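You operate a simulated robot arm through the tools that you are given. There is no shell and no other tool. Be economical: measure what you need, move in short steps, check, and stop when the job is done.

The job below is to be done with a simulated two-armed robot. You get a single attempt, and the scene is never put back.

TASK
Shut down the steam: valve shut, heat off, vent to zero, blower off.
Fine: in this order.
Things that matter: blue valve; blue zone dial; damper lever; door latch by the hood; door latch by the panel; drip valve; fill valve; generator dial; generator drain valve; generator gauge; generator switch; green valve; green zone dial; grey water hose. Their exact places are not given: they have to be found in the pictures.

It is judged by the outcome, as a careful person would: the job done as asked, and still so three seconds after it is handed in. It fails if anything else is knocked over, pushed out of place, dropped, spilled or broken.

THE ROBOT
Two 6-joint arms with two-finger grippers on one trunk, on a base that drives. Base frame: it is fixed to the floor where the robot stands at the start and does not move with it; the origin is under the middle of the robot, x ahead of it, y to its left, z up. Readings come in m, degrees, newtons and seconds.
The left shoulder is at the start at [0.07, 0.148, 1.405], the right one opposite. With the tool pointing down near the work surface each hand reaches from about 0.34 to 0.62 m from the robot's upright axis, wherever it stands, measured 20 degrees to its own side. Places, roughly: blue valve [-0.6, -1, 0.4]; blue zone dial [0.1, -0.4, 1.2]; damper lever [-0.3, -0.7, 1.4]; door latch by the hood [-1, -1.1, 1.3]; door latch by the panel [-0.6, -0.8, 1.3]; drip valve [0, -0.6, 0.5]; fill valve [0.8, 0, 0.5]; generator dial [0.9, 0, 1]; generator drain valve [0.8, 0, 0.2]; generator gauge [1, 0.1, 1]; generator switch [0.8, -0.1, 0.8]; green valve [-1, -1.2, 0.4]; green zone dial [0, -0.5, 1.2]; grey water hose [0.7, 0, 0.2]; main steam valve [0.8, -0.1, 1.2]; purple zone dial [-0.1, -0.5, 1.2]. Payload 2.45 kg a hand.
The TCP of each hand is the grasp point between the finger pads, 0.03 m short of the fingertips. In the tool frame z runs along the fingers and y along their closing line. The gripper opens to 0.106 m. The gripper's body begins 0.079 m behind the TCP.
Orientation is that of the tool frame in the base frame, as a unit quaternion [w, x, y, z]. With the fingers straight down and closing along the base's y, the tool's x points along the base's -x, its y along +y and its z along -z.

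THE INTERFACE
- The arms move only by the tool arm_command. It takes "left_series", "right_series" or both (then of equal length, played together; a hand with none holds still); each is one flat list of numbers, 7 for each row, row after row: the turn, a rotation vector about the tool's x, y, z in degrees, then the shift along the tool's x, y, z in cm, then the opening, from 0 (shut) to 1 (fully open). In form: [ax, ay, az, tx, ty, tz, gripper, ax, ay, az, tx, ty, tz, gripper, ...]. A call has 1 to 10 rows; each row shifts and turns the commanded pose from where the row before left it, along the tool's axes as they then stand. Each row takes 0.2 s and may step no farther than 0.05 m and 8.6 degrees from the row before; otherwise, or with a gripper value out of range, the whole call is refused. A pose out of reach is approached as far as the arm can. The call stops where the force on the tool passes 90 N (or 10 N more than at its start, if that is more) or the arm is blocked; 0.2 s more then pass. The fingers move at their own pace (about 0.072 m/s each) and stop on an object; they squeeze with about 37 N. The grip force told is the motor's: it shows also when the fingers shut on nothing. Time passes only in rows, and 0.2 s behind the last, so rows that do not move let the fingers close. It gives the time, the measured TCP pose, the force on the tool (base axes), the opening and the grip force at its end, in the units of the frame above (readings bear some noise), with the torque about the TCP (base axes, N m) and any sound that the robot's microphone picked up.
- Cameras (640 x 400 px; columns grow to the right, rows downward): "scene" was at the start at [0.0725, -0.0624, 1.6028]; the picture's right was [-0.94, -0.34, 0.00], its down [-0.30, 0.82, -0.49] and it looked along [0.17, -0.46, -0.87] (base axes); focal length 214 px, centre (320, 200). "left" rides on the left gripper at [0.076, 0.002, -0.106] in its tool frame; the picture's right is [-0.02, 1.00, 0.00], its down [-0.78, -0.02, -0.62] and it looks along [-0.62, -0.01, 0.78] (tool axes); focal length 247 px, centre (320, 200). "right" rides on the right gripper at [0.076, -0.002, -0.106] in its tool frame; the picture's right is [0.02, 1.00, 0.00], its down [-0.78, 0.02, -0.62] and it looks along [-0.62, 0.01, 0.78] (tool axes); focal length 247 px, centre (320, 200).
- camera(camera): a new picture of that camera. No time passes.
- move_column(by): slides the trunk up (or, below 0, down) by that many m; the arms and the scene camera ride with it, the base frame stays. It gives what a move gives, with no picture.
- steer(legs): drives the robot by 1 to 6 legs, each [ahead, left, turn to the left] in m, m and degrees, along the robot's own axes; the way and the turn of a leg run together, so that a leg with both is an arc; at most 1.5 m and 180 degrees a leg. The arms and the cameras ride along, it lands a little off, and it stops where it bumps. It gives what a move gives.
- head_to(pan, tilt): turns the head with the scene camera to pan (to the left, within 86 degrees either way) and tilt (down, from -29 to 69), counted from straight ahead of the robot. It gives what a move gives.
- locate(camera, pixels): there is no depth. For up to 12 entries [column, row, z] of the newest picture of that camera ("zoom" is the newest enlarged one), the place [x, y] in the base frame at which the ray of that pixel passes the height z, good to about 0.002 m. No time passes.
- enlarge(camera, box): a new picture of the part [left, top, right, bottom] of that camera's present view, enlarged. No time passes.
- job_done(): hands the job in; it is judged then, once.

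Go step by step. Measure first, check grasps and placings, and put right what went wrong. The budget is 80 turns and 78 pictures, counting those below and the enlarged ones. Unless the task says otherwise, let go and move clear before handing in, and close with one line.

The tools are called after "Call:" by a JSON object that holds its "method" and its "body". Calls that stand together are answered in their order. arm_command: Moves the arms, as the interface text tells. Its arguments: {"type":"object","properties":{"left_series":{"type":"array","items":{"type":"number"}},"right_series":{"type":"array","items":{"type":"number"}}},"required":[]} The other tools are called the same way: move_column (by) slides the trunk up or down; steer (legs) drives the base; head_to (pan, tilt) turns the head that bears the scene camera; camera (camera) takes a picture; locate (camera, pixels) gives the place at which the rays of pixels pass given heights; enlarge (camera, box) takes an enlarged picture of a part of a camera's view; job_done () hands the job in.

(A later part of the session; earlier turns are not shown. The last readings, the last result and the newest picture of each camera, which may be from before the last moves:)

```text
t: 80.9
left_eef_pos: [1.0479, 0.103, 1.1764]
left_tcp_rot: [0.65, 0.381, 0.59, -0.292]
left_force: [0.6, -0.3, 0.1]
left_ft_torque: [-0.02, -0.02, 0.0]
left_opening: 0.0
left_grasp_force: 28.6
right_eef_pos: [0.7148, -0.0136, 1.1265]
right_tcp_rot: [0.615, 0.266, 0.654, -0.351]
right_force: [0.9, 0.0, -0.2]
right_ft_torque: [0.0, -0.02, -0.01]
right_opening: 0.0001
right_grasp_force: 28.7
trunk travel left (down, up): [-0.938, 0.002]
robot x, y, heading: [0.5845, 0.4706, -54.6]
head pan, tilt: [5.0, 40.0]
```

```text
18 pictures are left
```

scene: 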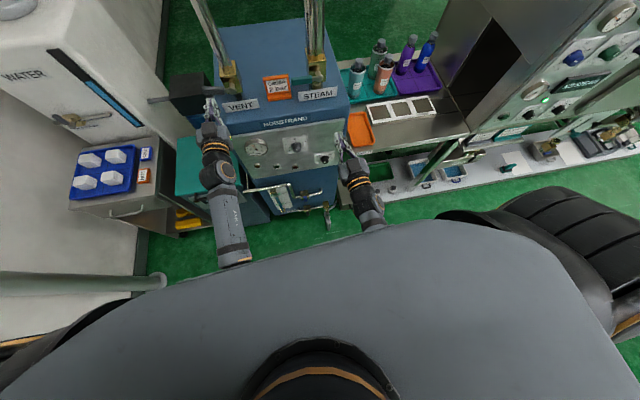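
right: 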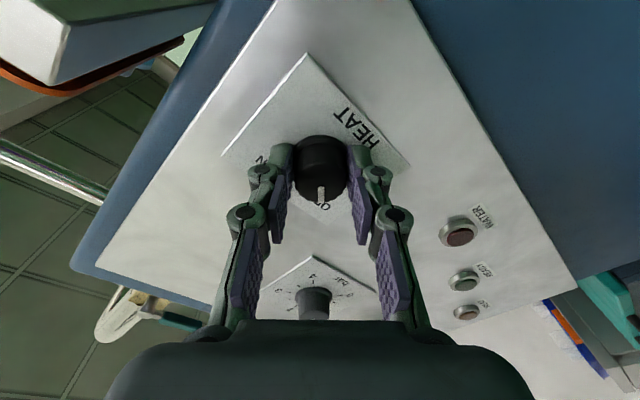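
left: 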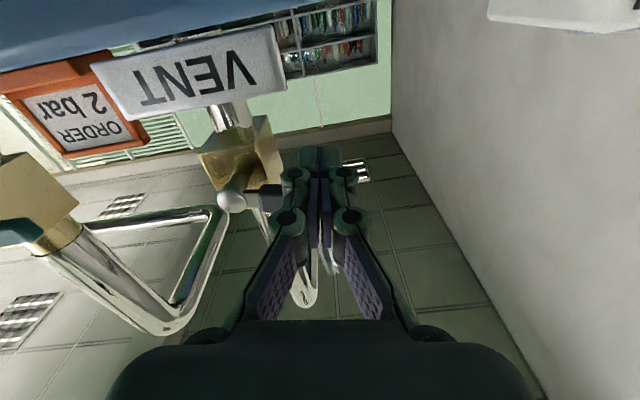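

Now 0.567 m ahead with slack. Forward 2 cm, level the roll, then lift along the arc.

Call:
{"method": "arm_command", "body": {"left_series": [0, 0, -4.3, 0, -0.4, 1.1, 0, 0, 0, -4.3, 0, -0.4, 1.1, 0, 0, 0, 0, -1, 0, 0, 0, 0, 0, 0, -1, 0.1, 0, 0, 0, 0, 0, -1, 0.1, 0, 0, 0, 0, 0, -1, 0, 0, 0, 0, 0, 0, 0, 0, 0, 0]}}

Call:
{"method": "enlarge", "body": {"camera": "scene", "box": [240, 150, 400, 250]}}

```text
t: 82.5
left_eef_pos: [1.0573, 0.0875, 1.2108]
left_tcp_rot: [0.629, 0.352, 0.61, -0.329]
left_force: [-0.4, 0.7, -2.1]
left_ft_torque: [0.02, 0.0, 0.01]
left_opening: 0.0001
left_grasp_force: 28.0
right_eef_pos: [0.714, -0.0119, 1.1262]
right_tcp_rot: [0.615, 0.266, 0.654, -0.351]
right_force: [0.1, -0.4, -0.1]
right_ft_torque: [-0.02, 0.0, -0.01]
right_opening: 0.0
right_grasp_force: 28.0
trunk travel left (down, up): [-0.938, 0.002]
robot x, y, heading: [0.5843, 0.4654, -54.4]
head pan, tilt: [5.0, 40.0]
```

```text
4.00 times, centred on (320, 200) of scene
```

zoom: 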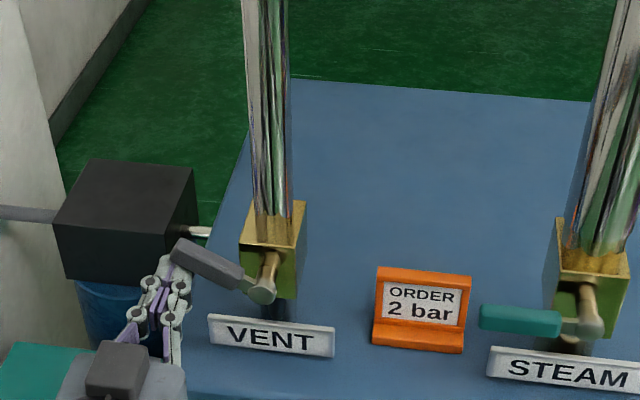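

The lever is ~30° up. Continuing along the arc, up and right.

Call:
{"method": "arm_command", "body": {"left_series": [0, 0, 0, -0.9, -0.6, 0, 0, 0, 0, 0, -0.9, -0.6, 0, 0, 0, 0, 0, -0.8, -0.5, 0, 0, 0, 0, 0, -0.7, -0.5, 0, 0, 0, 0, 0, -0.6, -0.6, 0, 0, 0, 0, 0, -0.5, -0.6, 0, 0, 0, 0, 0, 0, 0, 0, 0]}}

Call:
{"method": "enlarge", "body": {"camera": "scene", "box": [240, 150, 400, 250]}}

```text
t: 83.3
left_eef_pos: [1.0563, 0.0883, 1.2251]
left_tcp_rot: [0.641, 0.393, 0.588, -0.298]
left_force: [0.3, -0.4, -0.6]
left_ft_torque: [0.03, 0.01, -0.03]
left_opening: 0.0
left_grasp_force: 28.6
right_eef_pos: [0.7147, -0.0136, 1.1269]
right_tcp_rot: [0.616, 0.266, 0.653, -0.352]
right_force: [0.2, -0.3, 0.5]
right_ft_torque: [-0.02, -0.01, -0.02]
right_opening: 0.0001
right_grasp_force: 29.1
trunk travel left (down, up): [-0.938, 0.002]
robot x, y, heading: [0.583, 0.4688, -54.5]
head pan, tilt: [5.0, 40.0]
stopped in row 3 (left hand): the arm was blocked; the commanded pose is now the measured one
```

```text
4.00 times, centred on (320, 200) of scene
```

zoom: 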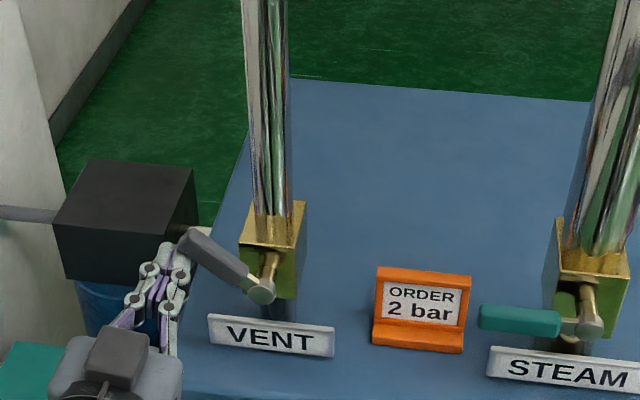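

The horizontal wrist is cramped sideways again; the lever is ~40° up. I'll switch to the pose that worked for the steam valve: back off with the base, tilt the hand 60° down, and push the lever from its left side.

Call:
{"method": "steer", "body": {"legs": [[-0.08, 0.03, 0]]}}

Call:
{"method": "arm_command", "body": {"left_series": [0, 8.5, 0, 0, 0, 0, 0, 0, 8.5, 0, 0, 0, 0, 0, 0, 8.5, 0, 0, 0, 0, 0, 0, 8.5, 0, 0, 0, 0, 0, 0, 8.5, 0, 0, 0, 0, 0, 0, 8.5, 0, 0, 0, 0, 0, 0, 8.5, 0, 0, 0, 0, 0, 0, 0, 0, 0, 0, 0, 0]}}

```text
t: 84.4
left_eef_pos: [1.035, 0.1667, 1.2228]
left_tcp_rot: [0.639, 0.394, 0.589, -0.298]
left_force: [-0.3, 0.0, -0.2]
left_ft_torque: [0.01, -0.01, 0.02]
left_opening: 0.0
left_grasp_force: 28.4
right_eef_pos: [0.6933, 0.065, 1.1232]
right_tcp_rot: [0.614, 0.268, 0.654, -0.35]
right_force: [-0.3, 0.3, -0.2]
right_ft_torque: [0.01, 0.03, 0.02]
right_opening: 0.0
right_grasp_force: 28.6
trunk travel left (down, up): [-0.938, 0.002]
robot x, y, heading: [0.5652, 0.5506, -54.3]
head pan, tilt: [5.0, 40.0]
```

```text
t: 84.9
left_eef_pos: [1.0118, 0.208, 1.1867]
left_tcp_rot: [0.605, 0.494, 0.586, -0.216]
left_force: [0.5, -0.1, 0.1]
left_ft_torque: [0.0, -0.02, 0.0]
left_opening: 0.0
left_grasp_force: 28.2
left hand out of reach, approached as far as the arm can: row 1, 2
right_eef_pos: [0.6935, 0.0683, 1.1257]
right_tcp_rot: [0.616, 0.266, 0.653, -0.35]
right_force: [0.4, -0.1, -0.1]
right_ft_torque: [0.02, -0.01, -0.01]
right_opening: 0.0
right_grasp_force: 28.3
trunk travel left (down, up): [-0.938, 0.002]
robot x, y, heading: [0.5652, 0.5457, -54.3]
head pan, tilt: [5.0, 40.0]
stopped in row 2 (left hand): the arm was blocked; the commanded pose is now the measured one
```

The arm folds badly at this distance. I'll back the base 0.15 m for room, extend the hand forward/up, and re-orient it there to 63° down.

Call:
{"method": "steer", "body": {"legs": [[-0.13, 0, 0]]}}

Call:
{"method": "arm_command", "body": {"left_series": [0, 0, 0, -2.24, 1.12, 2.59, 0, 0, 0, 0, -2.24, 1.12, 2.59, 0, 0, 0, 0, -2.24, 1.12, 2.59, 0, 0.76, 7.6, -3.16, 0, 0, 0, 0, 0.76, 7.6, -3.16, 0, 0, 0, 0, 0.76, 7.6, -3.16, 0, 0, 0, 0, 0.76, 7.6, -3.16, 0, 0, 0, 0, 0.76, 7.6, -3.16, 0, 0, 0, 0, 0.76, 7.6, -3.16, 0, 0, 0, 0, 0.76, 7.6, -3.16, 0, 0, 0, 0]}}

```text
t: 86.2
left_eef_pos: [0.9369, 0.3115, 1.1868]
left_tcp_rot: [0.604, 0.495, 0.586, -0.217]
left_force: [0.6, -0.2, 0.3]
left_ft_torque: [0.01, 0.01, 0.0]
left_opening: 0.0001
left_grasp_force: 28.9
right_eef_pos: [0.6203, 0.1714, 1.1254]
right_tcp_rot: [0.615, 0.267, 0.654, -0.351]
right_force: [0.7, 0.6, 0.3]
right_ft_torque: [-0.01, 0.03, 0.0]
right_opening: 0.0
right_grasp_force: 28.9
trunk travel left (down, up): [-0.938, 0.002]
robot x, y, heading: [0.4916, 0.6521, -54.2]
head pan, tilt: [5.0, 40.0]
```

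```text
t: 88.4
left_eef_pos: [1.1184, 0.2776, 0.9697]
left_tcp_rot: [0.199, 0.474, 0.848, -0.131]
left_force: [-0.9, -0.5, -0.3]
left_ft_torque: [-0.02, -0.01, -0.02]
left_opening: 0.0
left_grasp_force: 29.2
left hand out of reach, approached as far as the arm can: row 1, 2, 3, 4, 5, 6, 7, 8, 9, 10
right_eef_pos: [0.6204, 0.172, 1.1254]
right_tcp_rot: [0.615, 0.266, 0.654, -0.351]
right_force: [-0.4, 0.7, -0.6]
right_ft_torque: [0.0, 0.0, 0.05]
right_opening: 0.0001
right_grasp_force: 29.2
trunk travel left (down, up): [-0.938, 0.002]
robot x, y, heading: [0.4902, 0.6533, -54.4]
head pan, tilt: [5.0, 40.0]
```

The orientation is right but the hand sagged to z 0.97 (IK compromise). I'll let it settle one moment and look.

Call:
{"method": "arm_command", "body": {"left_series": [0, 0, 0, 0, 0, 0, 0, 0, 0, 0, 0, 0, 0, 0, 0, 0, 0, 0, 0, 0, 0]}}

Call:
{"method": "camera", "body": {"camera": "scene"}}

```text
t: 89.2
left_eef_pos: [1.117, 0.2778, 0.9714]
left_tcp_rot: [0.201, 0.472, 0.848, -0.13]
left_force: [-0.4, -0.1, -0.1]
left_ft_torque: [0.0, 0.05, 0.0]
left_opening: 0.0
left_grasp_force: 28.5
right_eef_pos: [0.6179, 0.1749, 1.1262]
right_tcp_rot: [0.616, 0.266, 0.653, -0.351]
right_force: [0.0, 0.6, 1.1]
right_ft_torque: [-0.01, 0.03, -0.01]
right_opening: 0.0001
right_grasp_force: 28.7
trunk travel left (down, up): [-0.938, 0.002]
robot x, y, heading: [0.4928, 0.6538, -54.6]
head pan, tilt: [5.0, 40.0]
```

```text
15 pictures are left
```

scene: 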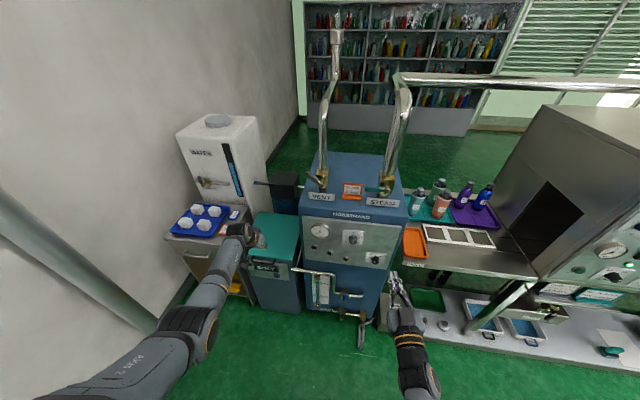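

No contact; the arm is nearly straight above the SOFT unit. I'll bring it up and back with the present orientation.

Call:
{"method": "arm_command", "body": {"left_series": [0, 0, 0, -0.9, 0, -4, 0, 0, 0, 0, -0.9, 0, -4, 0, 0, 0, 0, -0.9, 0, -4, 0, 0, 0, 0, -0.9, 0, -4, 0, 0, 0, 0, -0.9, 0, -4, 0, 0, 0, 0, 0, 0, 0, 0]}}

```text
t: 90.6
left_eef_pos: [1.1832, 0.2409, 1.0623]
left_tcp_rot: [0.202, 0.474, 0.848, -0.128]
left_force: [0.5, -0.3, -0.7]
left_ft_torque: [-0.02, -0.01, -0.03]
left_opening: 0.0
left_grasp_force: 29.0
left hand out of reach, approached as far as the arm can: row 1, 2, 3, 4, 5
right_eef_pos: [0.6189, 0.1741, 1.126]
right_tcp_rot: [0.616, 0.266, 0.653, -0.351]
right_force: [0.1, -0.1, 0.3]
right_ft_torque: [-0.01, -0.02, -0.01]
right_opening: 0.0
right_grasp_force: 28.7
trunk travel left (down, up): [-0.938, 0.002]
robot x, y, heading: [0.4861, 0.6537, -54.5]
head pan, tilt: [5.0, 40.0]
```

The elbow is over-extended on this branch. I'll pull the hand back toward its start-like pose (0.54 m ahead, 0.4 m below the shoulder), where the arm is well-behaved.

Call:
{"method": "arm_command", "body": {"left_series": [0, 0, 0, 3.3, -2, -1.9, 0, 0, 0, 0, 3.3, -2, -1.9, 0, 0, 0, 0, 3.3, -2, -1.9, 0, 0, 0, 0, 3.3, -2, -1.9, 0, 0, 0, 0, 3.3, -2, -1.9, 0, 0, 0, 0, 0, 0, 0, 0]}}

```text
t: 92.0
left_eef_pos: [1.107, 0.2837, 0.9615]
left_tcp_rot: [0.2, 0.474, 0.847, -0.132]
left_force: [-0.4, 0.3, -0.2]
left_ft_torque: [0.0, -0.01, 0.02]
left_opening: 0.0003
left_grasp_force: 28.3
left hand out of reach, approached as far as the arm can: row 1, 2, 3, 4, 5
right_eef_pos: [0.6185, 0.1731, 1.1271]
right_tcp_rot: [0.615, 0.266, 0.654, -0.352]
right_force: [-0.4, 0.1, 0.4]
right_ft_torque: [-0.01, 0.04, 0.0]
right_opening: 0.0
right_grasp_force: 27.8
trunk travel left (down, up): [-0.938, 0.002]
robot x, y, heading: [0.4894, 0.6538, -54.4]
head pan, tilt: [5.0, 40.0]
```

The commanded pose itself had drifted far too close to the shoulder. I'll command it forward/down/left again into the reachable zone.

Call:
{"method": "arm_command", "body": {"left_series": [0, 0, 0, -0.62, 1.45, 3.43, 0, 0, 0, 0, -0.62, 1.45, 3.43, 0, 0, 0, 0, -0.62, 1.45, 3.43, 0, 0, 0, 0, -0.62, 1.45, 3.43, 0, 0, 0, 0, -0.62, 1.45, 3.43, 0, 0, 0, 0, -0.62, 1.45, 3.43, 0, 0, 0, 0, -0.62, 1.45, 3.43, 0, 0, 0, 0, -0.62, 1.45, 3.43, 0, 0, 0, 0, -0.62, 1.45, 3.43, 0, 0, 0, 0, 0, 0, 0, 0]}}

```text
t: 94.2
left_eef_pos: [1.1322, 0.2841, 0.9221]
left_tcp_rot: [0.202, 0.473, 0.849, -0.126]
left_force: [-0.5, 0.4, -0.3]
left_ft_torque: [0.02, 0.02, 0.02]
left_opening: 0.0
left_grasp_force: 29.1
left hand out of reach, approached as far as the arm can: row 2, 3, 4, 5, 6, 7, 8, 9
right_eef_pos: [0.6192, 0.1745, 1.1257]
right_tcp_rot: [0.615, 0.266, 0.654, -0.351]
right_force: [-0.1, -0.8, -0.2]
right_ft_torque: [0.02, 0.01, 0.03]
right_opening: 0.0
right_grasp_force: 28.5
trunk travel left (down, up): [-0.938, 0.002]
robot x, y, heading: [0.4897, 0.6526, -54.3]
head pan, tilt: [5.0, 40.0]
```

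The left elbow is locked straight (solver singularity). I'll back off the base for room and swing the left hand down and back along its arc, turning it straight down, to bend it again.

Call:
{"method": "steer", "body": {"legs": [[-0.15, 0, 0]]}}

Call:
{"method": "arm_command", "body": {"left_series": [0, 4, 0, 3.6, -0.5, 0.4, 0, 0, 4, 0, 3.6, -0.5, 0.2, 0, 0, 4, 0, 3.6, -0.5, 0, 0, 0, 4, 0, 3.6, -0.5, -0.2, 0, 0, 4, 0, 3.6, -0.5, 0, 0, 0, 4, 0, 3.6, -0.5, 0, 0, 0, 0, 0, 0, 0, 0, 0]}}

```text
t: 95.6
left_eef_pos: [1.047, 0.4035, 0.9215]
left_tcp_rot: [0.202, 0.472, 0.849, -0.126]
left_force: [-0.7, -0.6, -0.9]
left_ft_torque: [0.01, 0.05, -0.03]
left_opening: 0.0001
left_grasp_force: 28.0
right_eef_pos: [0.5341, 0.292, 1.1248]
right_tcp_rot: [0.615, 0.266, 0.654, -0.351]
right_force: [0.1, -0.4, 0.1]
right_ft_torque: [-0.03, -0.03, -0.02]
right_opening: 0.0
right_grasp_force: 29.0
trunk travel left (down, up): [-0.938, 0.002]
robot x, y, heading: [0.4012, 0.776, -54.2]
head pan, tilt: [5.0, 40.0]
```

```text
t: 97.2
left_eef_pos: [0.9534, 0.566, 0.8054]
left_tcp_rot: [0.02, 0.488, 0.872, -0.032]
left_force: [-0.4, 0.2, 0.2]
left_ft_torque: [0.02, -0.02, 0.04]
left_opening: 0.0004
left_grasp_force: 28.7
left hand out of reach, approached as far as the arm can: row 3, 4, 5, 6
right_eef_pos: [0.5323, 0.2944, 1.1254]
right_tcp_rot: [0.616, 0.265, 0.654, -0.351]
right_force: [0.2, 0.2, -1.4]
right_ft_torque: [0.04, -0.03, -0.01]
right_opening: 0.0
right_grasp_force: 28.7
trunk travel left (down, up): [-0.938, 0.002]
robot x, y, heading: [0.4032, 0.773, -54.3]
head pan, tilt: [5.0, 40.0]
```

Call:
{"method": "arm_command", "body": {"left_series": [0, 0, 0, 0, -3.5, -1, 0, 0, 0, 0, 0, -3.5, -1, 0, 0, 0, 0, 0, -3.5, -1, 0, 0, 0, 0, 0, -3.5, -1, 0, 0, 0, 0, 0, 0, -4, 0, 0, 0, 0, 0, 0, -4, 0, 0, 0, 0, 0, 0, -4, 0, 0, 0, 0, 0, 0, 0, 0]}}

Call:
{"method": "head_to", "body": {"pan": 30, "tilt": 55}}

Call:
{"method": "camera", "body": {"camera": "scene"}}

```text
t: 99.0
left_eef_pos: [0.9867, 0.5497, 0.8328]
left_tcp_rot: [0.02, 0.488, 0.872, -0.031]
left_force: [0.3, 0.1, -1.0]
left_ft_torque: [0.02, -0.01, -0.01]
left_opening: 0.0
left_grasp_force: 28.5
left hand out of reach, approached as far as the arm can: row 1, 2, 3, 4, 5, 6, 7
right_eef_pos: [0.5334, 0.2945, 1.1266]
right_tcp_rot: [0.616, 0.265, 0.654, -0.351]
right_force: [0.5, 0.3, -0.1]
right_ft_torque: [-0.04, -0.03, 0.01]
right_opening: 0.0002
right_grasp_force: 28.2
trunk travel left (down, up): [-0.938, 0.002]
robot x, y, heading: [0.4057, 0.775, -54.4]
head pan, tilt: [5.0, 40.0]
```

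```text
t: 99.9
left_eef_pos: [0.9868, 0.5497, 0.8321]
left_tcp_rot: [0.022, 0.488, 0.872, -0.03]
left_force: [-0.1, -0.3, 0.0]
left_ft_torque: [0.0, 0.01, 0.0]
left_opening: 0.0
left_grasp_force: 29.0
right_eef_pos: [0.5339, 0.2948, 1.1264]
right_tcp_rot: [0.616, 0.266, 0.654, -0.351]
right_force: [0.1, 0.3, 0.3]
right_ft_torque: [-0.01, -0.04, -0.01]
right_opening: 0.0002
right_grasp_force: 28.4
trunk travel left (down, up): [-0.938, 0.002]
robot x, y, heading: [0.403, 0.7734, -54.4]
head pan, tilt: [30.0, 55.0]
```

```text
14 pictures are left
```

scene: 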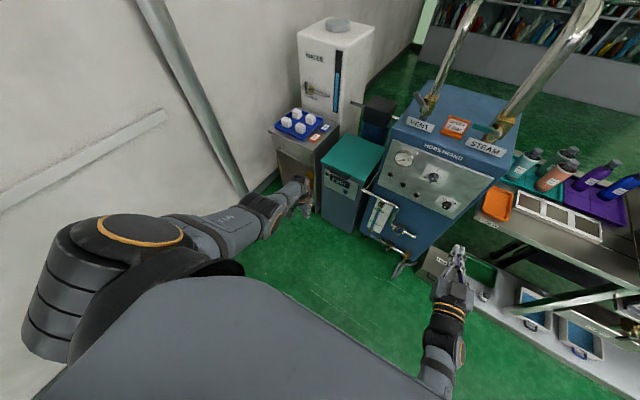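

The left arm is in an awkward straight branch, so I'll use the healthy right arm for the vent after shifting the robot left. First the right hand: extend forward/up, then tilt to 63° down.

Call:
{"method": "arm_command", "body": {"right_series": [0, 0, 0, -2.9, -0.5, 3.8, 0, 0, 0, 0, -2.9, -0.5, 3.8, 0, 0, 0, 0, -2.9, -0.5, 3.8, 0, 0, 0, 0, -2.9, -0.5, 3.8, 0, -0.19, 7.93, 1.05, 0, 0, 0, 0, -0.19, 7.93, 1.05, 0, 0, 0, 0, -0.19, 7.93, 1.05, 0, 0, 0, 0, -0.19, 7.93, 1.05, 0, 0, 0, 0]}}

```text
t: 101.7
left_eef_pos: [0.9876, 0.5491, 0.8337]
left_tcp_rot: [0.02, 0.488, 0.872, -0.031]
left_force: [-0.4, -0.2, 0.0]
left_ft_torque: [0.01, -0.02, -0.03]
left_opening: 0.0
left_grasp_force: 28.4
right_eef_pos: [0.5698, 0.1585, 1.1706]
right_tcp_rot: [0.473, 0.315, 0.796, -0.209]
right_force: [-0.7, -1.0, 0.6]
right_ft_torque: [-0.03, -0.01, 0.03]
right_opening: 0.0
right_grasp_force: 28.4
right hand out of reach, approached as far as the arm can: row 4, 5, 6, 7, 8
trunk travel left (down, up): [-0.938, 0.002]
robot x, y, heading: [0.4017, 0.7695, -54.2]
head pan, tilt: [30.0, 55.0]
```

It's partway (tilt 28°) but not tracking perfectly. I'll continue in gentle combined steps: a bit forward and up while tilting.

Call:
{"method": "arm_command", "body": {"right_series": [1.2, 7.06, 1.8, -1.4, 0, 0.2, 0, 1.2, 7.06, 1.8, -1.4, 0, 0.2, 0, 1.2, 7.06, 1.8, -1.4, 0, 0, 0, 1.2, 7.06, 1.8, -1.4, 0, 0, 0, 1.2, 7.06, 1.8, -1.4, 0, 0, 0, 0, 0, 0, 0, 0, 0, 0]}}

```text
t: 103.1
left_eef_pos: [0.9867, 0.5498, 0.8335]
left_tcp_rot: [0.02, 0.488, 0.872, -0.031]
left_force: [-0.4, -0.6, 0.2]
left_ft_torque: [-0.03, -0.03, -0.04]
left_opening: 0.0002
left_grasp_force: 27.8
right_eef_pos: [0.5591, 0.016, 1.02]
right_tcp_rot: [0.246, 0.427, 0.863, -0.109]
right_force: [0.2, 0.6, 0.7]
right_ft_torque: [-0.04, -0.02, -0.01]
right_opening: 0.0002
right_grasp_force: 28.3
right hand out of reach, approached as far as the arm can: row 1, 2, 3, 4, 5
trunk travel left (down, up): [-0.938, 0.002]
robot x, y, heading: [0.4019, 0.775, -54.3]
head pan, tilt: [30.0, 55.0]
```

The right arm also straightened while pitching down, so I'll reverse: pitch it back up while pulling back and up, to restore the bent elbow.

Call:
{"method": "arm_command", "body": {"right_series": [-1.2, -7.06, -1.8, 0.7, 1.5, -2.7, 0, -1.2, -7.06, -1.8, 0.7, 1.5, -2.7, 0, -1.2, -7.06, -1.8, 0.3, 1.5, -2.7, 0, -1.2, -7.06, -1.8, -0.3, 1.5, -2.7, 0, -1.2, -7.06, -1.8, -0.8, 1.5, -2.7, 0, 0, -7, 0, 0, 0, 0, 0, 0, -7, 0, 0, 0, 0, 0, 0, 0, 0, 0, 0, 0, 0]}}

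```text
t: 104.9
left_eef_pos: [0.987, 0.5503, 0.8331]
left_tcp_rot: [0.021, 0.488, 0.872, -0.031]
left_force: [0.0, 0.1, 0.3]
left_ft_torque: [-0.01, 0.0, 0.01]
left_opening: 0.0
left_grasp_force: 28.3
right_eef_pos: [0.5498, 0.1437, 1.1087]
right_tcp_rot: [0.591, 0.265, 0.719, -0.253]
right_force: [0.2, 0.6, 0.1]
right_ft_torque: [-0.04, 0.01, -0.03]
right_opening: 0.0001
right_grasp_force: 28.1
right hand out of reach, approached as far as the arm can: row 1
trunk travel left (down, up): [-0.938, 0.002]
robot x, y, heading: [0.3987, 0.773, -54.4]
head pan, tilt: [30.0, 55.0]
```

Reversing works: the right hand is reachable again. In this arm branch the wrist bends upward only, so I'll recover the left arm the same way (pitching up while raising and moving inward).

Call:
{"method": "arm_command", "body": {"left_series": [0, -8.5, 0, 0, -1.5, -3, 0, 0, -8.5, 0, -0.44, -1.5, -2.97, 0, 0, -8.5, 0, -0.88, -1.5, -2.87, 0, 0, -8.5, 0, -1.29, -1.5, -2.71, 0, 0, -8.5, 0, -1.68, -1.5, -2.49, 0, 0, -8.5, 0, -2.03, -1.5, -2.21, 0, 0, -8.5, 0, -2.33, -1.5, -1.89, 0, 0, -8.5, 0, -2.58, -1.5, -1.52, 0, 0, -8.5, 0, -2.78, -1.5, -1.12, 0, 0, -8.5, 0, -2.92, -1.5, -0.7, 0]}}

```text
t: 107.1
left_eef_pos: [0.8732, 0.4796, 1.0803]
left_tcp_rot: [0.569, 0.367, 0.654, -0.337]
left_force: [0.0, 0.6, 0.5]
left_ft_torque: [0.04, 0.01, 0.02]
left_opening: 0.0
left_grasp_force: 28.6
left hand out of reach, approached as far as the arm can: row 1, 5, 6, 10
right_eef_pos: [0.5503, 0.1422, 1.1091]
right_tcp_rot: [0.59, 0.265, 0.72, -0.252]
right_force: [0.0, -0.8, 0.5]
right_ft_torque: [0.01, -0.02, 0.0]
right_opening: 0.0002
right_grasp_force: 28.4
trunk travel left (down, up): [-0.938, 0.002]
robot x, y, heading: [0.4029, 0.7761, -54.3]
head pan, tilt: [30.0, 55.0]
```

The left arm is recovered (0.51 m ahead, z 1.08, nearly level). I'll tilt it 20° upward—away from the singular direction—and raise it to lever height.

Call:
{"method": "arm_command", "body": {"left_series": [-1.4, -7, 0, 0, 0, 0, 0, -1.4, -7, 0, 0, 0, 0, 0, -1.4, -7, 0, 0, 0, 0, 0, -1.4, -6, 0, 0, 0, 0, 0, 0, 0, 0, -3.7, 0, 1.9, 0, 0, 0, 0, -3.7, 0, 1.9, 0, 0, 0, 0, -3.7, 0, 1.9, 0, 0, 0, 0, -3.7, 0, 1.9, 0, 0, 0, 0, 0, 0, 0, 0]}}

```text
t: 109.1
left_eef_pos: [0.8896, 0.4473, 1.2362]
left_tcp_rot: [0.69, 0.279, 0.545, -0.386]
left_force: [0.0, 1.1, 0.6]
left_ft_torque: [-0.03, 0.02, -0.02]
left_opening: 0.0
left_grasp_force: 28.7
left hand out of reach, approached as far as the arm can: row 1, 2
right_eef_pos: [0.5503, 0.1435, 1.1096]
right_tcp_rot: [0.59, 0.265, 0.72, -0.252]
right_force: [0.3, 0.2, 0.5]
right_ft_torque: [0.01, 0.04, 0.01]
right_opening: 0.0001
right_grasp_force: 28.9
trunk travel left (down, up): [-0.938, 0.002]
robot x, y, heading: [0.4015, 0.779, -54.8]
head pan, tilt: [30.0, 55.0]
```

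The left hand is good: z 1.236, 14° up-tilt. Pull the right hand back 15 cm, raise the left 1.6 cm, then drive 0.30 m ahead and look.

Call:
{"method": "arm_command", "body": {"right_series": [0, 0, 0, 0, 0, -4, 0, 0, 0, 0, 0, 0, -4, 0, 0, 0, 0, 0, 0, -4, 0, 0, 0, 0, 0, 0, -3, 0], "left_series": [0, 0, 0, -1, 0, 0.2, 0, 0, 0, 0, -0.6, 0, 0.2, 0, 0, 0, 0, 0, 0, 0, 0, 0, 0, 0, 0, 0, 0, 0]}}

Call:
{"method": "steer", "body": {"legs": [[0.3, 0, 0]]}}

Call:
{"method": "head_to", "body": {"pan": 5, "tilt": 40}}

Call:
{"method": "camera", "body": {"camera": "scene"}}

```text
t: 110.1
left_eef_pos: [0.8909, 0.4492, 1.2549]
left_tcp_rot: [0.691, 0.278, 0.545, -0.387]
left_force: [-0.3, 0.5, 0.9]
left_ft_torque: [0.02, 0.02, -0.01]
left_opening: 0.0
left_grasp_force: 28.5
right_eef_pos: [0.48, 0.2542, 1.1267]
right_tcp_rot: [0.603, 0.252, 0.716, -0.247]
right_force: [0.5, 0.4, -0.4]
right_ft_torque: [0.05, 0.02, 0.0]
right_opening: 0.0001
right_grasp_force: 28.7
right hand out of reach, approached as far as the arm can: row 3, 4
trunk travel left (down, up): [-0.938, 0.002]
robot x, y, heading: [0.4028, 0.7746, -54.2]
head pan, tilt: [30.0, 55.0]
```

```text
t: 112.1
left_eef_pos: [1.0611, 0.2056, 1.2547]
left_tcp_rot: [0.69, 0.279, 0.543, -0.388]
left_force: [0.2, 0.0, 0.5]
left_ft_torque: [0.04, 0.03, -0.04]
left_opening: 0.0
left_grasp_force: 28.7
right_eef_pos: [0.6502, 0.0116, 1.1256]
right_tcp_rot: [0.603, 0.253, 0.715, -0.247]
right_force: [-0.1, 0.1, 0.4]
right_ft_torque: [-0.02, 0.04, -0.02]
right_opening: 0.0001
right_grasp_force: 28.4
trunk travel left (down, up): [-0.938, 0.002]
robot x, y, heading: [0.5759, 0.5319, -54.4]
head pan, tilt: [30.0, 55.0]
```

```text
t: 113.0
left_eef_pos: [1.0639, 0.2034, 1.2531]
left_tcp_rot: [0.69, 0.279, 0.544, -0.387]
left_force: [0.1, -0.1, -0.4]
left_ft_torque: [-0.01, -0.02, -0.02]
left_opening: 0.0
left_grasp_force: 27.9
right_eef_pos: [0.6505, 0.0104, 1.1253]
right_tcp_rot: [0.603, 0.253, 0.715, -0.247]
right_force: [0.2, 0.0, 0.1]
right_ft_torque: [-0.01, -0.02, 0.01]
right_opening: 0.0001
right_grasp_force: 28.4
trunk travel left (down, up): [-0.938, 0.002]
robot x, y, heading: [0.5746, 0.5335, -54.7]
head pan, tilt: [5.0, 40.0]
```

```text
13 pictures are left
```

scene: 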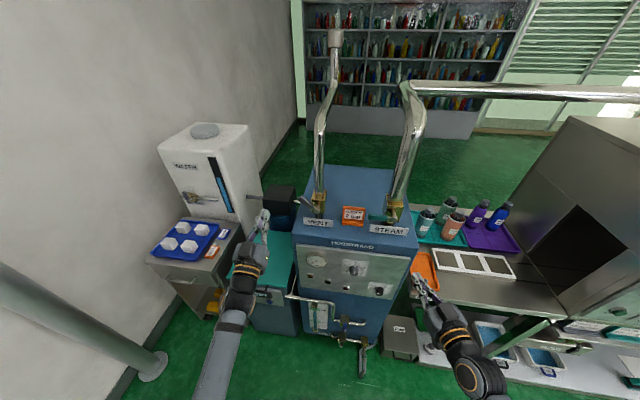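

I'll zoom in to check clearance between the left fingertips and the black box at (280,205), and the lever.

Call:
{"method": "enlarge", "body": {"camera": "scene", "box": [230, 165, 358, 245]}}

Call:
{"method": "camera", "body": {"camera": "left"}}

```text
5.00 times, centred on (294, 205) of scene
```

zoom: 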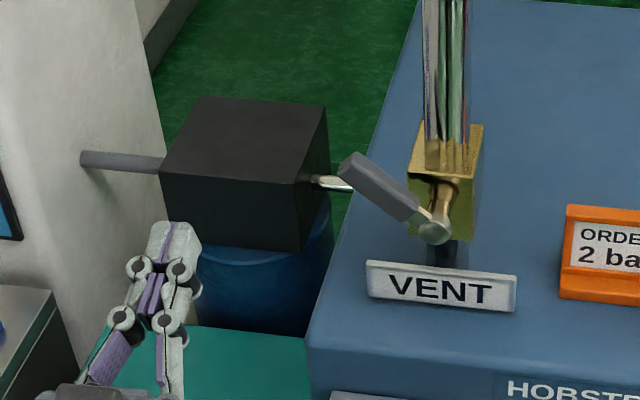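

```text
11 pictures are left
```

left: 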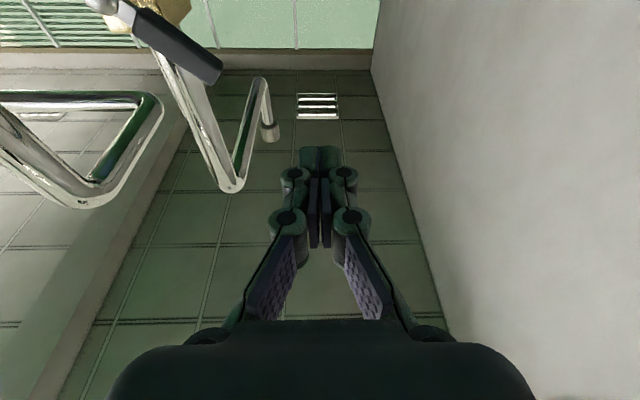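

The box is below z≈1.08 (not visible to the wrist camera), so the fingers at 1.25 pass above it. Lever is ~40° up. I'll advance 9.5 cm left of the lever tip.

Call:
{"method": "steer", "body": {"legs": [[0.095, 0, 0]]}}

Call:
{"method": "enlarge", "body": {"camera": "scene", "box": [230, 165, 358, 245]}}

```text
t: 114.1
left_eef_pos: [1.1137, 0.1307, 1.2559]
left_tcp_rot: [0.69, 0.279, 0.543, -0.388]
left_force: [-0.2, -0.2, 0.9]
left_ft_torque: [-0.02, 0.01, 0.04]
left_opening: 0.0
left_grasp_force: 29.0
right_eef_pos: [0.7024, -0.0623, 1.1267]
right_tcp_rot: [0.604, 0.253, 0.715, -0.247]
right_force: [-0.3, 0.5, -0.1]
right_ft_torque: [0.02, 0.02, -0.06]
right_opening: 0.0
right_grasp_force: 28.9
trunk travel left (down, up): [-0.938, 0.002]
robot x, y, heading: [0.6299, 0.4555, -54.4]
head pan, tilt: [5.0, 40.0]
```

```text
5.00 times, centred on (294, 205) of scene
```

zoom: 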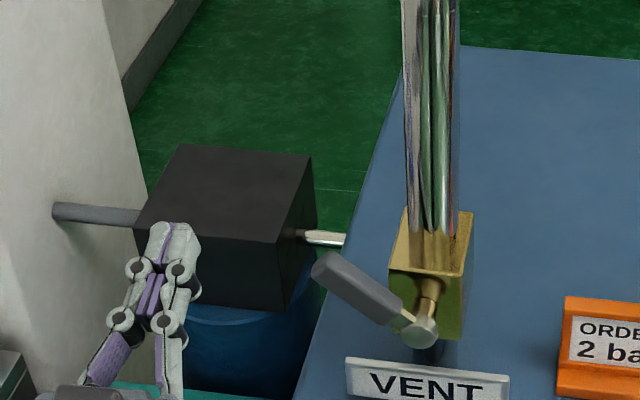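

No bump. I'll push right now with the arm in this better pose, in small steps.

Call:
{"method": "arm_command", "body": {"left_series": [0, 0, 0, 0, -1.5, 0.7, 0, 0, 0, 0, 0, -2, 0, 0, 0, 0, 0, 0, -2, 0, 0, 0, 0, 0, 0, -1.5, 0, 0, 0, 0, 0, 0, -1, 0, 0, 0, 0, 0, 0, 0, 0, 0]}}

Call:
{"method": "enlarge", "body": {"camera": "scene", "box": [230, 165, 358, 245]}}

```text
t: 115.2
left_eef_pos: [1.0737, 0.0956, 1.2523]
left_tcp_rot: [0.706, 0.353, 0.5, -0.358]
left_force: [0.3, -0.5, 0.9]
left_ft_torque: [0.01, 0.02, 0.02]
left_opening: 0.0003
left_grasp_force: 28.8
left hand out of reach, approached as far as the arm can: row 5
right_eef_pos: [0.7047, -0.0659, 1.1255]
right_tcp_rot: [0.602, 0.254, 0.715, -0.247]
right_force: [0.3, 0.7, 0.5]
right_ft_torque: [0.01, -0.01, -0.03]
right_opening: 0.0001
right_grasp_force: 28.8
trunk travel left (down, up): [-0.938, 0.002]
robot x, y, heading: [0.6251, 0.4569, -54.6]
head pan, tilt: [5.0, 40.0]
stopped in row 5 (left hand): the arm was blocked; the commanded pose is now the measured one
```

```text
5.00 times, centred on (294, 205) of scene
```

zoom: 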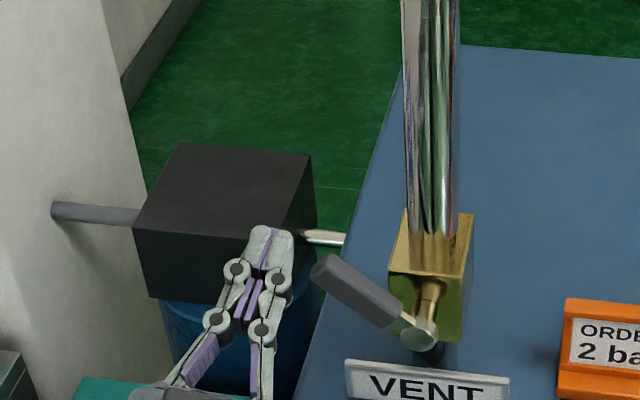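

The arm's sideways limit is reached (lever untouched yet, ~2 cm gap). I'll sweep the hand right by turning the base a few degrees right, with slight backing to hold depth.

Call:
{"method": "steer", "body": {"legs": [[-0.008, 0, -5]]}}

Call:
{"method": "enlarge", "body": {"camera": "scene", "box": [230, 165, 358, 245]}}

```text
t: 116.0
left_eef_pos: [1.034, 0.063, 1.2499]
left_tcp_rot: [0.687, 0.375, 0.484, -0.39]
left_force: [1.3, -0.3, -0.2]
left_ft_torque: [-0.02, -0.03, -0.03]
left_opening: 0.0
left_grasp_force: 28.7
right_eef_pos: [0.653, -0.0636, 1.125]
right_tcp_rot: [0.591, 0.285, 0.703, -0.274]
right_force: [-0.3, 0.5, 0.6]
right_ft_torque: [-0.03, 0.0, 0.02]
right_opening: 0.0
right_grasp_force: 28.7
trunk travel left (down, up): [-0.938, 0.002]
robot x, y, heading: [0.6233, 0.4604, -59.9]
head pan, tilt: [5.0, 40.0]
```

```text
5.00 times, centred on (294, 205) of scene
```

zoom: 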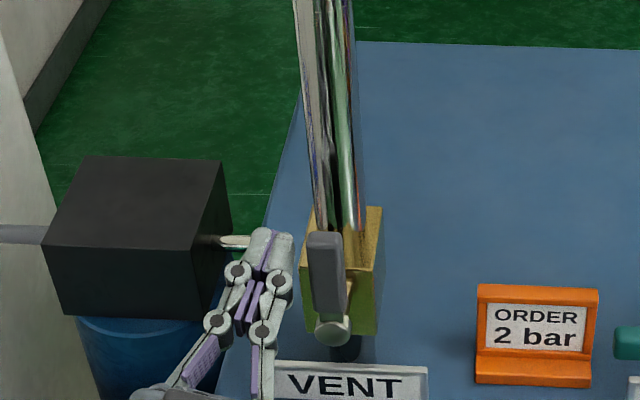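

The vent lever is now upright, parallel to its pipe (open). I'll wait a couple of seconds and check the gauge.

Call:
{"method": "arm_command", "body": {"left_series": [0, 0, 0, 0, 0.5, 0, 0, 0, 0, 0, 0, 0, 0, 0, 0, 0, 0, 0, 0, 0, 0, 0, 0, 0, 0, 0, 0, 0, 0, 0, 0, 0, 0, 0, 0, 0, 0, 0, 0, 0, 0, 0, 0, 0, 0, 0, 0, 0, 0, 0, 0, 0, 0, 0, 0, 0, 0, 0, 0, 0, 0, 0, 0, 0, 0, 0, 0, 0, 0, 0]}}

Call:
{"method": "enlarge", "body": {"camera": "scene", "box": [230, 195, 390, 295]}}

```text
t: 118.2
left_eef_pos: [1.0381, 0.0629, 1.2526]
left_tcp_rot: [0.688, 0.376, 0.483, -0.39]
left_force: [-0.3, -0.1, 0.2]
left_ft_torque: [0.0, -0.03, 0.01]
left_opening: 0.0
left_grasp_force: 28.5
right_eef_pos: [0.6518, -0.0647, 1.1249]
right_tcp_rot: [0.591, 0.286, 0.703, -0.274]
right_force: [0.2, 0.1, 0.0]
right_ft_torque: [0.01, -0.01, 0.01]
right_opening: 0.0
right_grasp_force: 28.7
trunk travel left (down, up): [-0.938, 0.002]
robot x, y, heading: [0.6244, 0.4631, -60.1]
head pan, tilt: [5.0, 40.0]
```

```text
4.00 times, centred on (310, 245) of scene
```

zoom: 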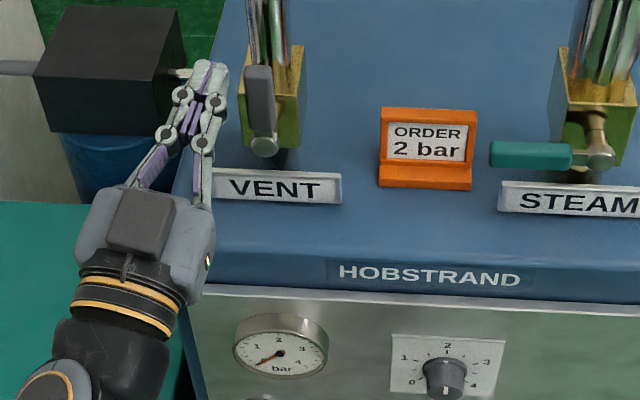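

The generator gauge reads 0: vented. Now the blower: back out, square up, and slide right to the cabinet panel, keeping clear; lower the trunk 0.15 m.

Call:
{"method": "steer", "body": {"legs": [[-0.33, 0, 0], [0, 0, 5.5], [0, -0.83, 0]]}}

Call:
{"method": "move_column", "body": {"by": -0.15}}

Call:
{"method": "head_to", "body": {"pan": -5, "tilt": 35}}

Call:
{"method": "camera", "body": {"camera": "right"}}

Call:
{"method": "camera", "body": {"camera": "scene"}}

```text
t: 125.0
left_eef_pos: [0.2175, -0.1001, 1.2525]
left_tcp_rot: [0.703, 0.356, 0.498, -0.362]
left_force: [0.1, -0.2, 0.0]
left_ft_torque: [-0.02, 0.02, -0.03]
left_opening: 0.0
left_grasp_force: 28.9
right_eef_pos: [-0.1585, -0.2582, 1.125]
right_tcp_rot: [0.601, 0.257, 0.714, -0.25]
right_force: [0.7, -0.9, 0.3]
right_ft_torque: [-0.01, -0.01, -0.06]
right_opening: 0.0
right_grasp_force: 28.9
trunk travel left (down, up): [-0.938, 0.002]
robot x, y, heading: [-0.2274, 0.2652, -55.3]
head pan, tilt: [5.0, 40.0]
```

```text
t: 126.8
left_eef_pos: [0.2172, -0.1002, 1.1011]
left_tcp_rot: [0.703, 0.356, 0.499, -0.362]
left_force: [-0.2, 0.4, 0.2]
left_ft_torque: [0.04, -0.02, 0.02]
left_opening: 0.0
left_grasp_force: 28.4
right_eef_pos: [-0.1593, -0.2582, 0.9747]
right_tcp_rot: [0.601, 0.257, 0.714, -0.25]
right_force: [-0.3, 0.8, -0.8]
right_ft_torque: [0.0, 0.01, 0.01]
right_opening: 0.0
right_grasp_force: 29.3
trunk travel left (down, up): [-0.788, 0.152]
robot x, y, heading: [-0.2272, 0.2641, -55.0]
head pan, tilt: [5.0, 40.0]
```

```text
t: 127.5
left_eef_pos: [0.2151, -0.1014, 1.1022]
left_tcp_rot: [0.703, 0.357, 0.498, -0.362]
left_force: [0.5, -0.7, 0.4]
left_ft_torque: [0.02, -0.03, 0.0]
left_opening: 0.0
left_grasp_force: 28.3
right_eef_pos: [-0.1599, -0.2585, 0.9749]
right_tcp_rot: [0.602, 0.258, 0.713, -0.25]
right_force: [-0.3, 0.1, 0.4]
right_ft_torque: [0.01, -0.03, 0.02]
right_opening: 0.0001
right_grasp_force: 28.7
trunk travel left (down, up): [-0.788, 0.152]
robot x, y, heading: [-0.2273, 0.2651, -55.1]
head pan, tilt: [-5.0, 35.0]
```

```text
6 pictures are left
```

right: 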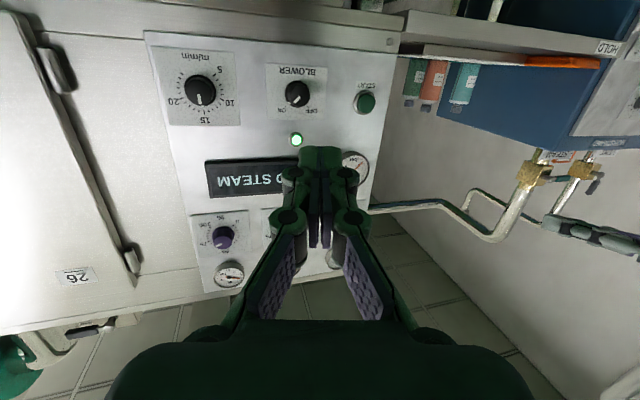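

```text
5 pictures are left
```

scene: 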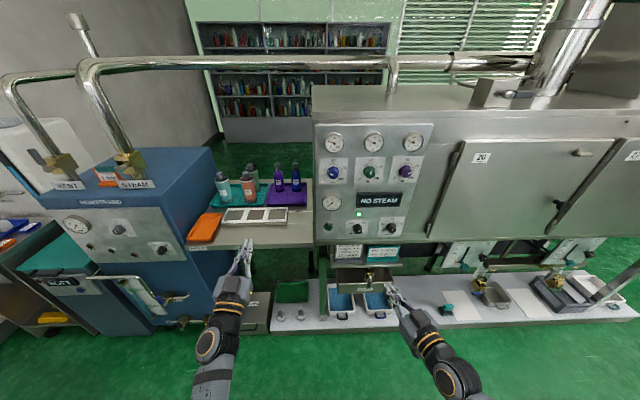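

The panel sign now reads NO STEAM. BLOWER knob is at (359,228) in the scene and (297,93) in the wrist view, its mark toward ON. Triangulating.

Call:
{"method": "locate", "body": {"camera": "right", "pixels": [[297, 93, 0.92], [297, 93, 0.94], [297, 93, 0.96], [297, 93, 0.98], [364, 102, 0.94], [200, 90, 0.94]]}}

Call:
{"method": "locate", "body": {"camera": "scene", "pixels": [[359, 228, 0.9], [359, 228, 0.95], [359, 228, 1.0]]}}

```text
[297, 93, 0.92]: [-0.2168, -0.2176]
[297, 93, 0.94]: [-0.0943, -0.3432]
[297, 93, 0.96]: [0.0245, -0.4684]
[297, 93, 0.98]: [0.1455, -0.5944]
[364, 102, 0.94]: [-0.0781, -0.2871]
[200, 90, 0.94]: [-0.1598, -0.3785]
```

```text
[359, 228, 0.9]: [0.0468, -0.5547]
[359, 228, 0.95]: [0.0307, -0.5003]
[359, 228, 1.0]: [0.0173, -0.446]
```

BLOWER knob ≈ (0.033,-0.482,0.963). I'll extend and straighten the right hand, align it with the knob, open and pre-roll it.

Call:
{"method": "arm_command", "body": {"right_series": [0, 0, 0, -0.55, -0.88, 3.86, 0, 0, 0, 0, -0.55, -0.88, 3.86, 0, 6.25, -4.15, 1.8, 0, 0, 0, 0.3, 6.25, -4.15, 1.8, 0, 0, 0, 0.6, 0, 0, 0, 1.2, 2.9, 2, 0.6, 0, 0, 8.4, 0, 0, 0, 0.6, 0, 0, 8.4, 0, 0, 0, 0.6, 0, 0, 8.4, 0, 0, 0, 0.6, 0, 0, 8.4, 0, 0, 0, 0.6, 0, 0, 8.4, 0, 0, 0, 0.6]}}

```text
t: 129.7
left_eef_pos: [0.2168, -0.1004, 1.1011]
left_tcp_rot: [0.703, 0.356, 0.498, -0.362]
left_force: [0.9, 0.6, 0.3]
left_ft_torque: [-0.07, 0.02, -0.02]
left_opening: 0.0
left_grasp_force: 28.8
right_eef_pos: [-0.0792, -0.3203, 0.9621]
right_tcp_rot: [0.686, 0.525, 0.499, -0.065]
right_force: [0.9, -0.2, 0.0]
right_ft_torque: [0.01, 0.0, 0.0]
right_opening: 0.0634
right_grasp_force: 0.1
right hand out of reach, approached as far as the arm can: row 4
trunk travel left (down, up): [-0.788, 0.152]
robot x, y, heading: [-0.2265, 0.264, -55.2]
head pan, tilt: [-5.0, 35.0]
```

Aligned in L and z with the knob. I'll correct the 4° tilt, drive 9 cm ahead, then extend the arm 6 cm and look.

Call:
{"method": "arm_command", "body": {"right_series": [0, -4, 0, 0, 0, 0, 0.6, 0, 0, 0, 0, 0, 0, 0.6]}}

Call:
{"method": "steer", "body": {"legs": [[0.09, 0, 0]]}}

Call:
{"method": "arm_command", "body": {"right_series": [0, 0, 0, 0, 0, 2, 0.6, 0, 0, 0, 0, 0, 2, 0.6, 0, 0, 0, 0, 0, 1, 0.6, 0, 0, 0, 0, 0, 0, 0.6]}}

Call:
{"method": "camera", "body": {"camera": "right"}}

```text
t: 130.3
left_eef_pos: [0.2171, -0.0998, 1.1008]
left_tcp_rot: [0.702, 0.357, 0.499, -0.362]
left_force: [0.2, 0.6, 0.3]
left_ft_torque: [-0.01, 0.04, 0.02]
left_opening: 0.0002
left_grasp_force: 27.9
right_eef_pos: [-0.0761, -0.3191, 0.9619]
right_tcp_rot: [0.689, 0.522, 0.498, -0.064]
right_force: [0.0, 0.3, 0.4]
right_ft_torque: [-0.01, 0.05, 0.02]
right_opening: 0.0637
right_grasp_force: 0.0
right hand out of reach, approached as far as the arm can: row 1
trunk travel left (down, up): [-0.788, 0.152]
robot x, y, heading: [-0.2277, 0.2674, -55.1]
head pan, tilt: [-5.0, 35.0]
```

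```text
t: 131.4
left_eef_pos: [0.2671, -0.1723, 1.1017]
left_tcp_rot: [0.702, 0.357, 0.498, -0.362]
left_force: [-0.3, -0.1, 0.1]
left_ft_torque: [0.0, -0.02, 0.01]
left_opening: 0.0
left_grasp_force: 28.5
right_eef_pos: [-0.0268, -0.3925, 0.9624]
right_tcp_rot: [0.689, 0.523, 0.497, -0.065]
right_force: [0.5, -0.4, -0.3]
right_ft_torque: [-0.04, -0.02, 0.04]
right_opening: 0.0637
right_grasp_force: 0.0
trunk travel left (down, up): [-0.788, 0.152]
robot x, y, heading: [-0.1759, 0.1902, -55.3]
head pan, tilt: [-5.0, 35.0]
```

```text
t: 132.4
left_eef_pos: [0.2664, -0.1729, 1.1022]
left_tcp_rot: [0.702, 0.356, 0.499, -0.362]
left_force: [0.0, -0.1, -0.2]
left_ft_torque: [0.01, 0.01, 0.01]
left_opening: 0.0
left_grasp_force: 28.6
right_eef_pos: [0.0049, -0.4303, 0.9601]
right_tcp_rot: [0.689, 0.523, 0.498, -0.064]
right_force: [-0.4, 0.3, 0.3]
right_ft_torque: [0.01, 0.03, 0.04]
right_opening: 0.0638
right_grasp_force: 0.0
trunk travel left (down, up): [-0.788, 0.152]
robot x, y, heading: [-0.1773, 0.1932, -55.1]
head pan, tilt: [-5.0, 35.0]
```

```text
4 pictures are left
```

right: 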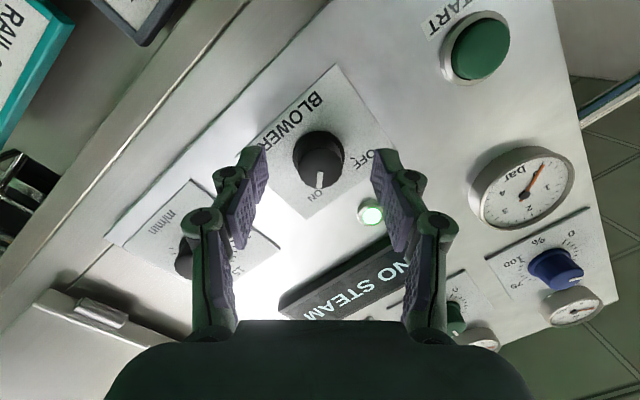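

The knob is centred at (318,158), about 1.8 cm short of full depth. Advance 1.4 cm and close on it.

Call:
{"method": "arm_command", "body": {"right_series": [0, 0, 0, 0, 0, 0.8, 0.6, 0, 0, 0, 0, 0, 0.6, 0.6, 0, 0, 0, 0, 0, 0, 0.15, 0, 0, 0, 0, 0, 0, 0.15, 0, 0, 0, 0, 0, 0, 0.15]}}

```text
t: 133.6
left_eef_pos: [0.2685, -0.1726, 1.1028]
left_tcp_rot: [0.703, 0.356, 0.498, -0.362]
left_force: [-0.2, -0.3, 0.1]
left_ft_torque: [0.0, 0.02, -0.01]
left_opening: 0.0
left_grasp_force: 28.4
right_eef_pos: [0.0143, -0.4415, 0.9596]
right_tcp_rot: [0.69, 0.522, 0.497, -0.064]
right_force: [1.5, -0.6, 3.7]
right_ft_torque: [0.19, 0.14, -0.12]
right_opening: 0.0313
right_grasp_force: 45.2
trunk travel left (down, up): [-0.788, 0.152]
robot x, y, heading: [-0.1764, 0.1888, -55.2]
head pan, tilt: [-5.0, 35.0]
5 turns are left
```

The knob is gripped (3.13 cm). Turning it counter-clockwise to OFF now (~89°), then a look.

Call:
{"method": "arm_command", "body": {"right_series": [0, 0, -8.5, 0, 0, 0, 0.1, 0, 0, -8.5, 0, 0, 0, 0.1, 0, 0, -8.5, 0, 0, 0, 0.1, 0, 0, -8.5, 0, 0, 0, 0.1, 0, 0, -8.5, 0, 0, 0, 0.1, 0, 0, -8.5, 0, 0, 0, 0.1, 0, 0, -8.5, 0, 0, 0, 0.1, 0, 0, -8.5, 0, 0, 0, 0.1, 0, 0, -8.5, 0, 0, 0, 0.1, 0, 0, -8.5, 0, 0, 0, 0.1]}}

Call:
{"method": "arm_command", "body": {"right_series": [0, 0, -4, 0, 0, 0, 0.1, 0, 0, 0, 0, 0, 0, 0.1]}}

Call:
{"method": "camera", "body": {"camera": "right"}}

```text
t: 135.8
left_eef_pos: [0.2597, -0.1778, 1.1029]
left_tcp_rot: [0.703, 0.359, 0.496, -0.36]
left_force: [0.5, 0.7, -0.2]
left_ft_torque: [0.0, 0.02, -0.01]
left_opening: 0.0
left_grasp_force: 28.7
right_eef_pos: [0.005, -0.4486, 0.9602]
right_tcp_rot: [0.464, 0.055, 0.718, -0.517]
right_force: [-34.3, -31.8, 12.8]
right_ft_torque: [0.18, -0.32, -1.86]
right_opening: 0.0317
right_grasp_force: 44.9
trunk travel left (down, up): [-0.788, 0.152]
robot x, y, heading: [-0.1766, 0.1903, -55.3]
head pan, tilt: [-5.0, 35.0]
```

```text
t: 136.4
left_eef_pos: [0.2603, -0.1767, 1.1039]
left_tcp_rot: [0.703, 0.36, 0.496, -0.36]
left_force: [-0.4, 0.2, 0.6]
left_ft_torque: [-0.02, 0.02, -0.01]
left_opening: 0.0002
left_grasp_force: 28.4
right_eef_pos: [0.005, -0.4482, 0.9609]
right_tcp_rot: [0.446, 0.029, 0.719, -0.532]
right_force: [-34.3, -42.0, 26.0]
right_ft_torque: [-0.13, -0.57, -1.89]
right_opening: 0.0314
right_grasp_force: 45.2
trunk travel left (down, up): [-0.788, 0.152]
robot x, y, heading: [-0.1757, 0.1939, -55.2]
head pan, tilt: [-5.0, 35.0]
```

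```text
3 pictures are left
4 turns are left
```

right: 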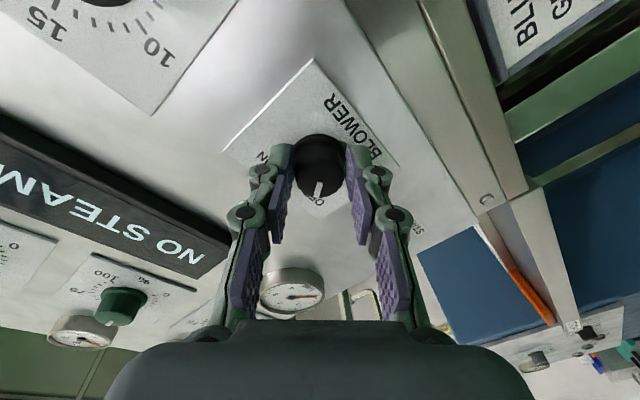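

The mark points at OFF with the lamp out and the stop felt. Release, withdraw straight back, and check.

Call:
{"method": "arm_command", "body": {"right_series": [0, 0, 0, 0, 0, 0, 0.6, 0, 0, 0, 0, 0, 0, 0.6, 0, 0, 0, 0, 0, 0, 0.6, 0, 0, 0, 0, 0, -3, 0.6, 0, 0, 0, 0, 0, -4, 0.6, 0, 0, 0, 0, 0, -4, 0.6]}}

Call:
{"method": "enlarge", "body": {"camera": "scene", "box": [290, 180, 450, 280]}}

Call:
{"method": "camera", "body": {"camera": "scene"}}

```text
t: 137.8
left_eef_pos: [0.2677, -0.1719, 1.1022]
left_tcp_rot: [0.703, 0.355, 0.498, -0.362]
left_force: [-0.5, -0.1, 0.4]
left_ft_torque: [0.04, 0.02, -0.01]
left_opening: 0.0
left_grasp_force: 28.1
right_eef_pos: [-0.0549, -0.3529, 0.9644]
right_tcp_rot: [0.446, 0.022, 0.721, -0.53]
right_force: [0.2, 0.0, 0.7]
right_ft_torque: [0.0, 0.02, 0.0]
right_opening: 0.0636
right_grasp_force: 0.1
trunk travel left (down, up): [-0.788, 0.152]
robot x, y, heading: [-0.1764, 0.1904, -55.1]
head pan, tilt: [-5.0, 35.0]
```

```text
4.00 times, centred on (370, 230) of scene
```

zoom: 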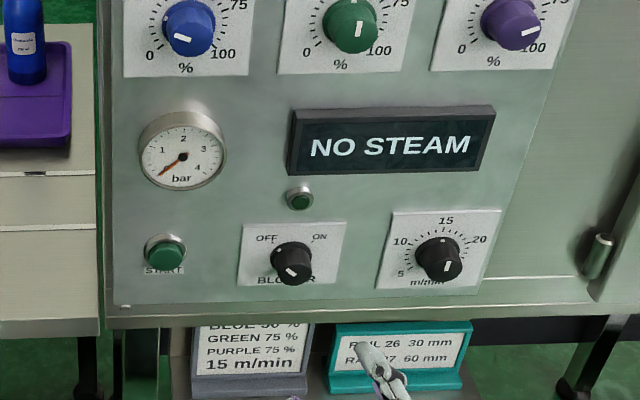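

```text
1 pictures are left
3 turns are left
```

scene: 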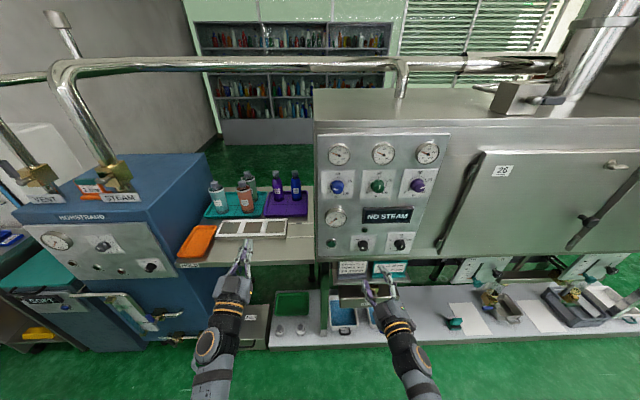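

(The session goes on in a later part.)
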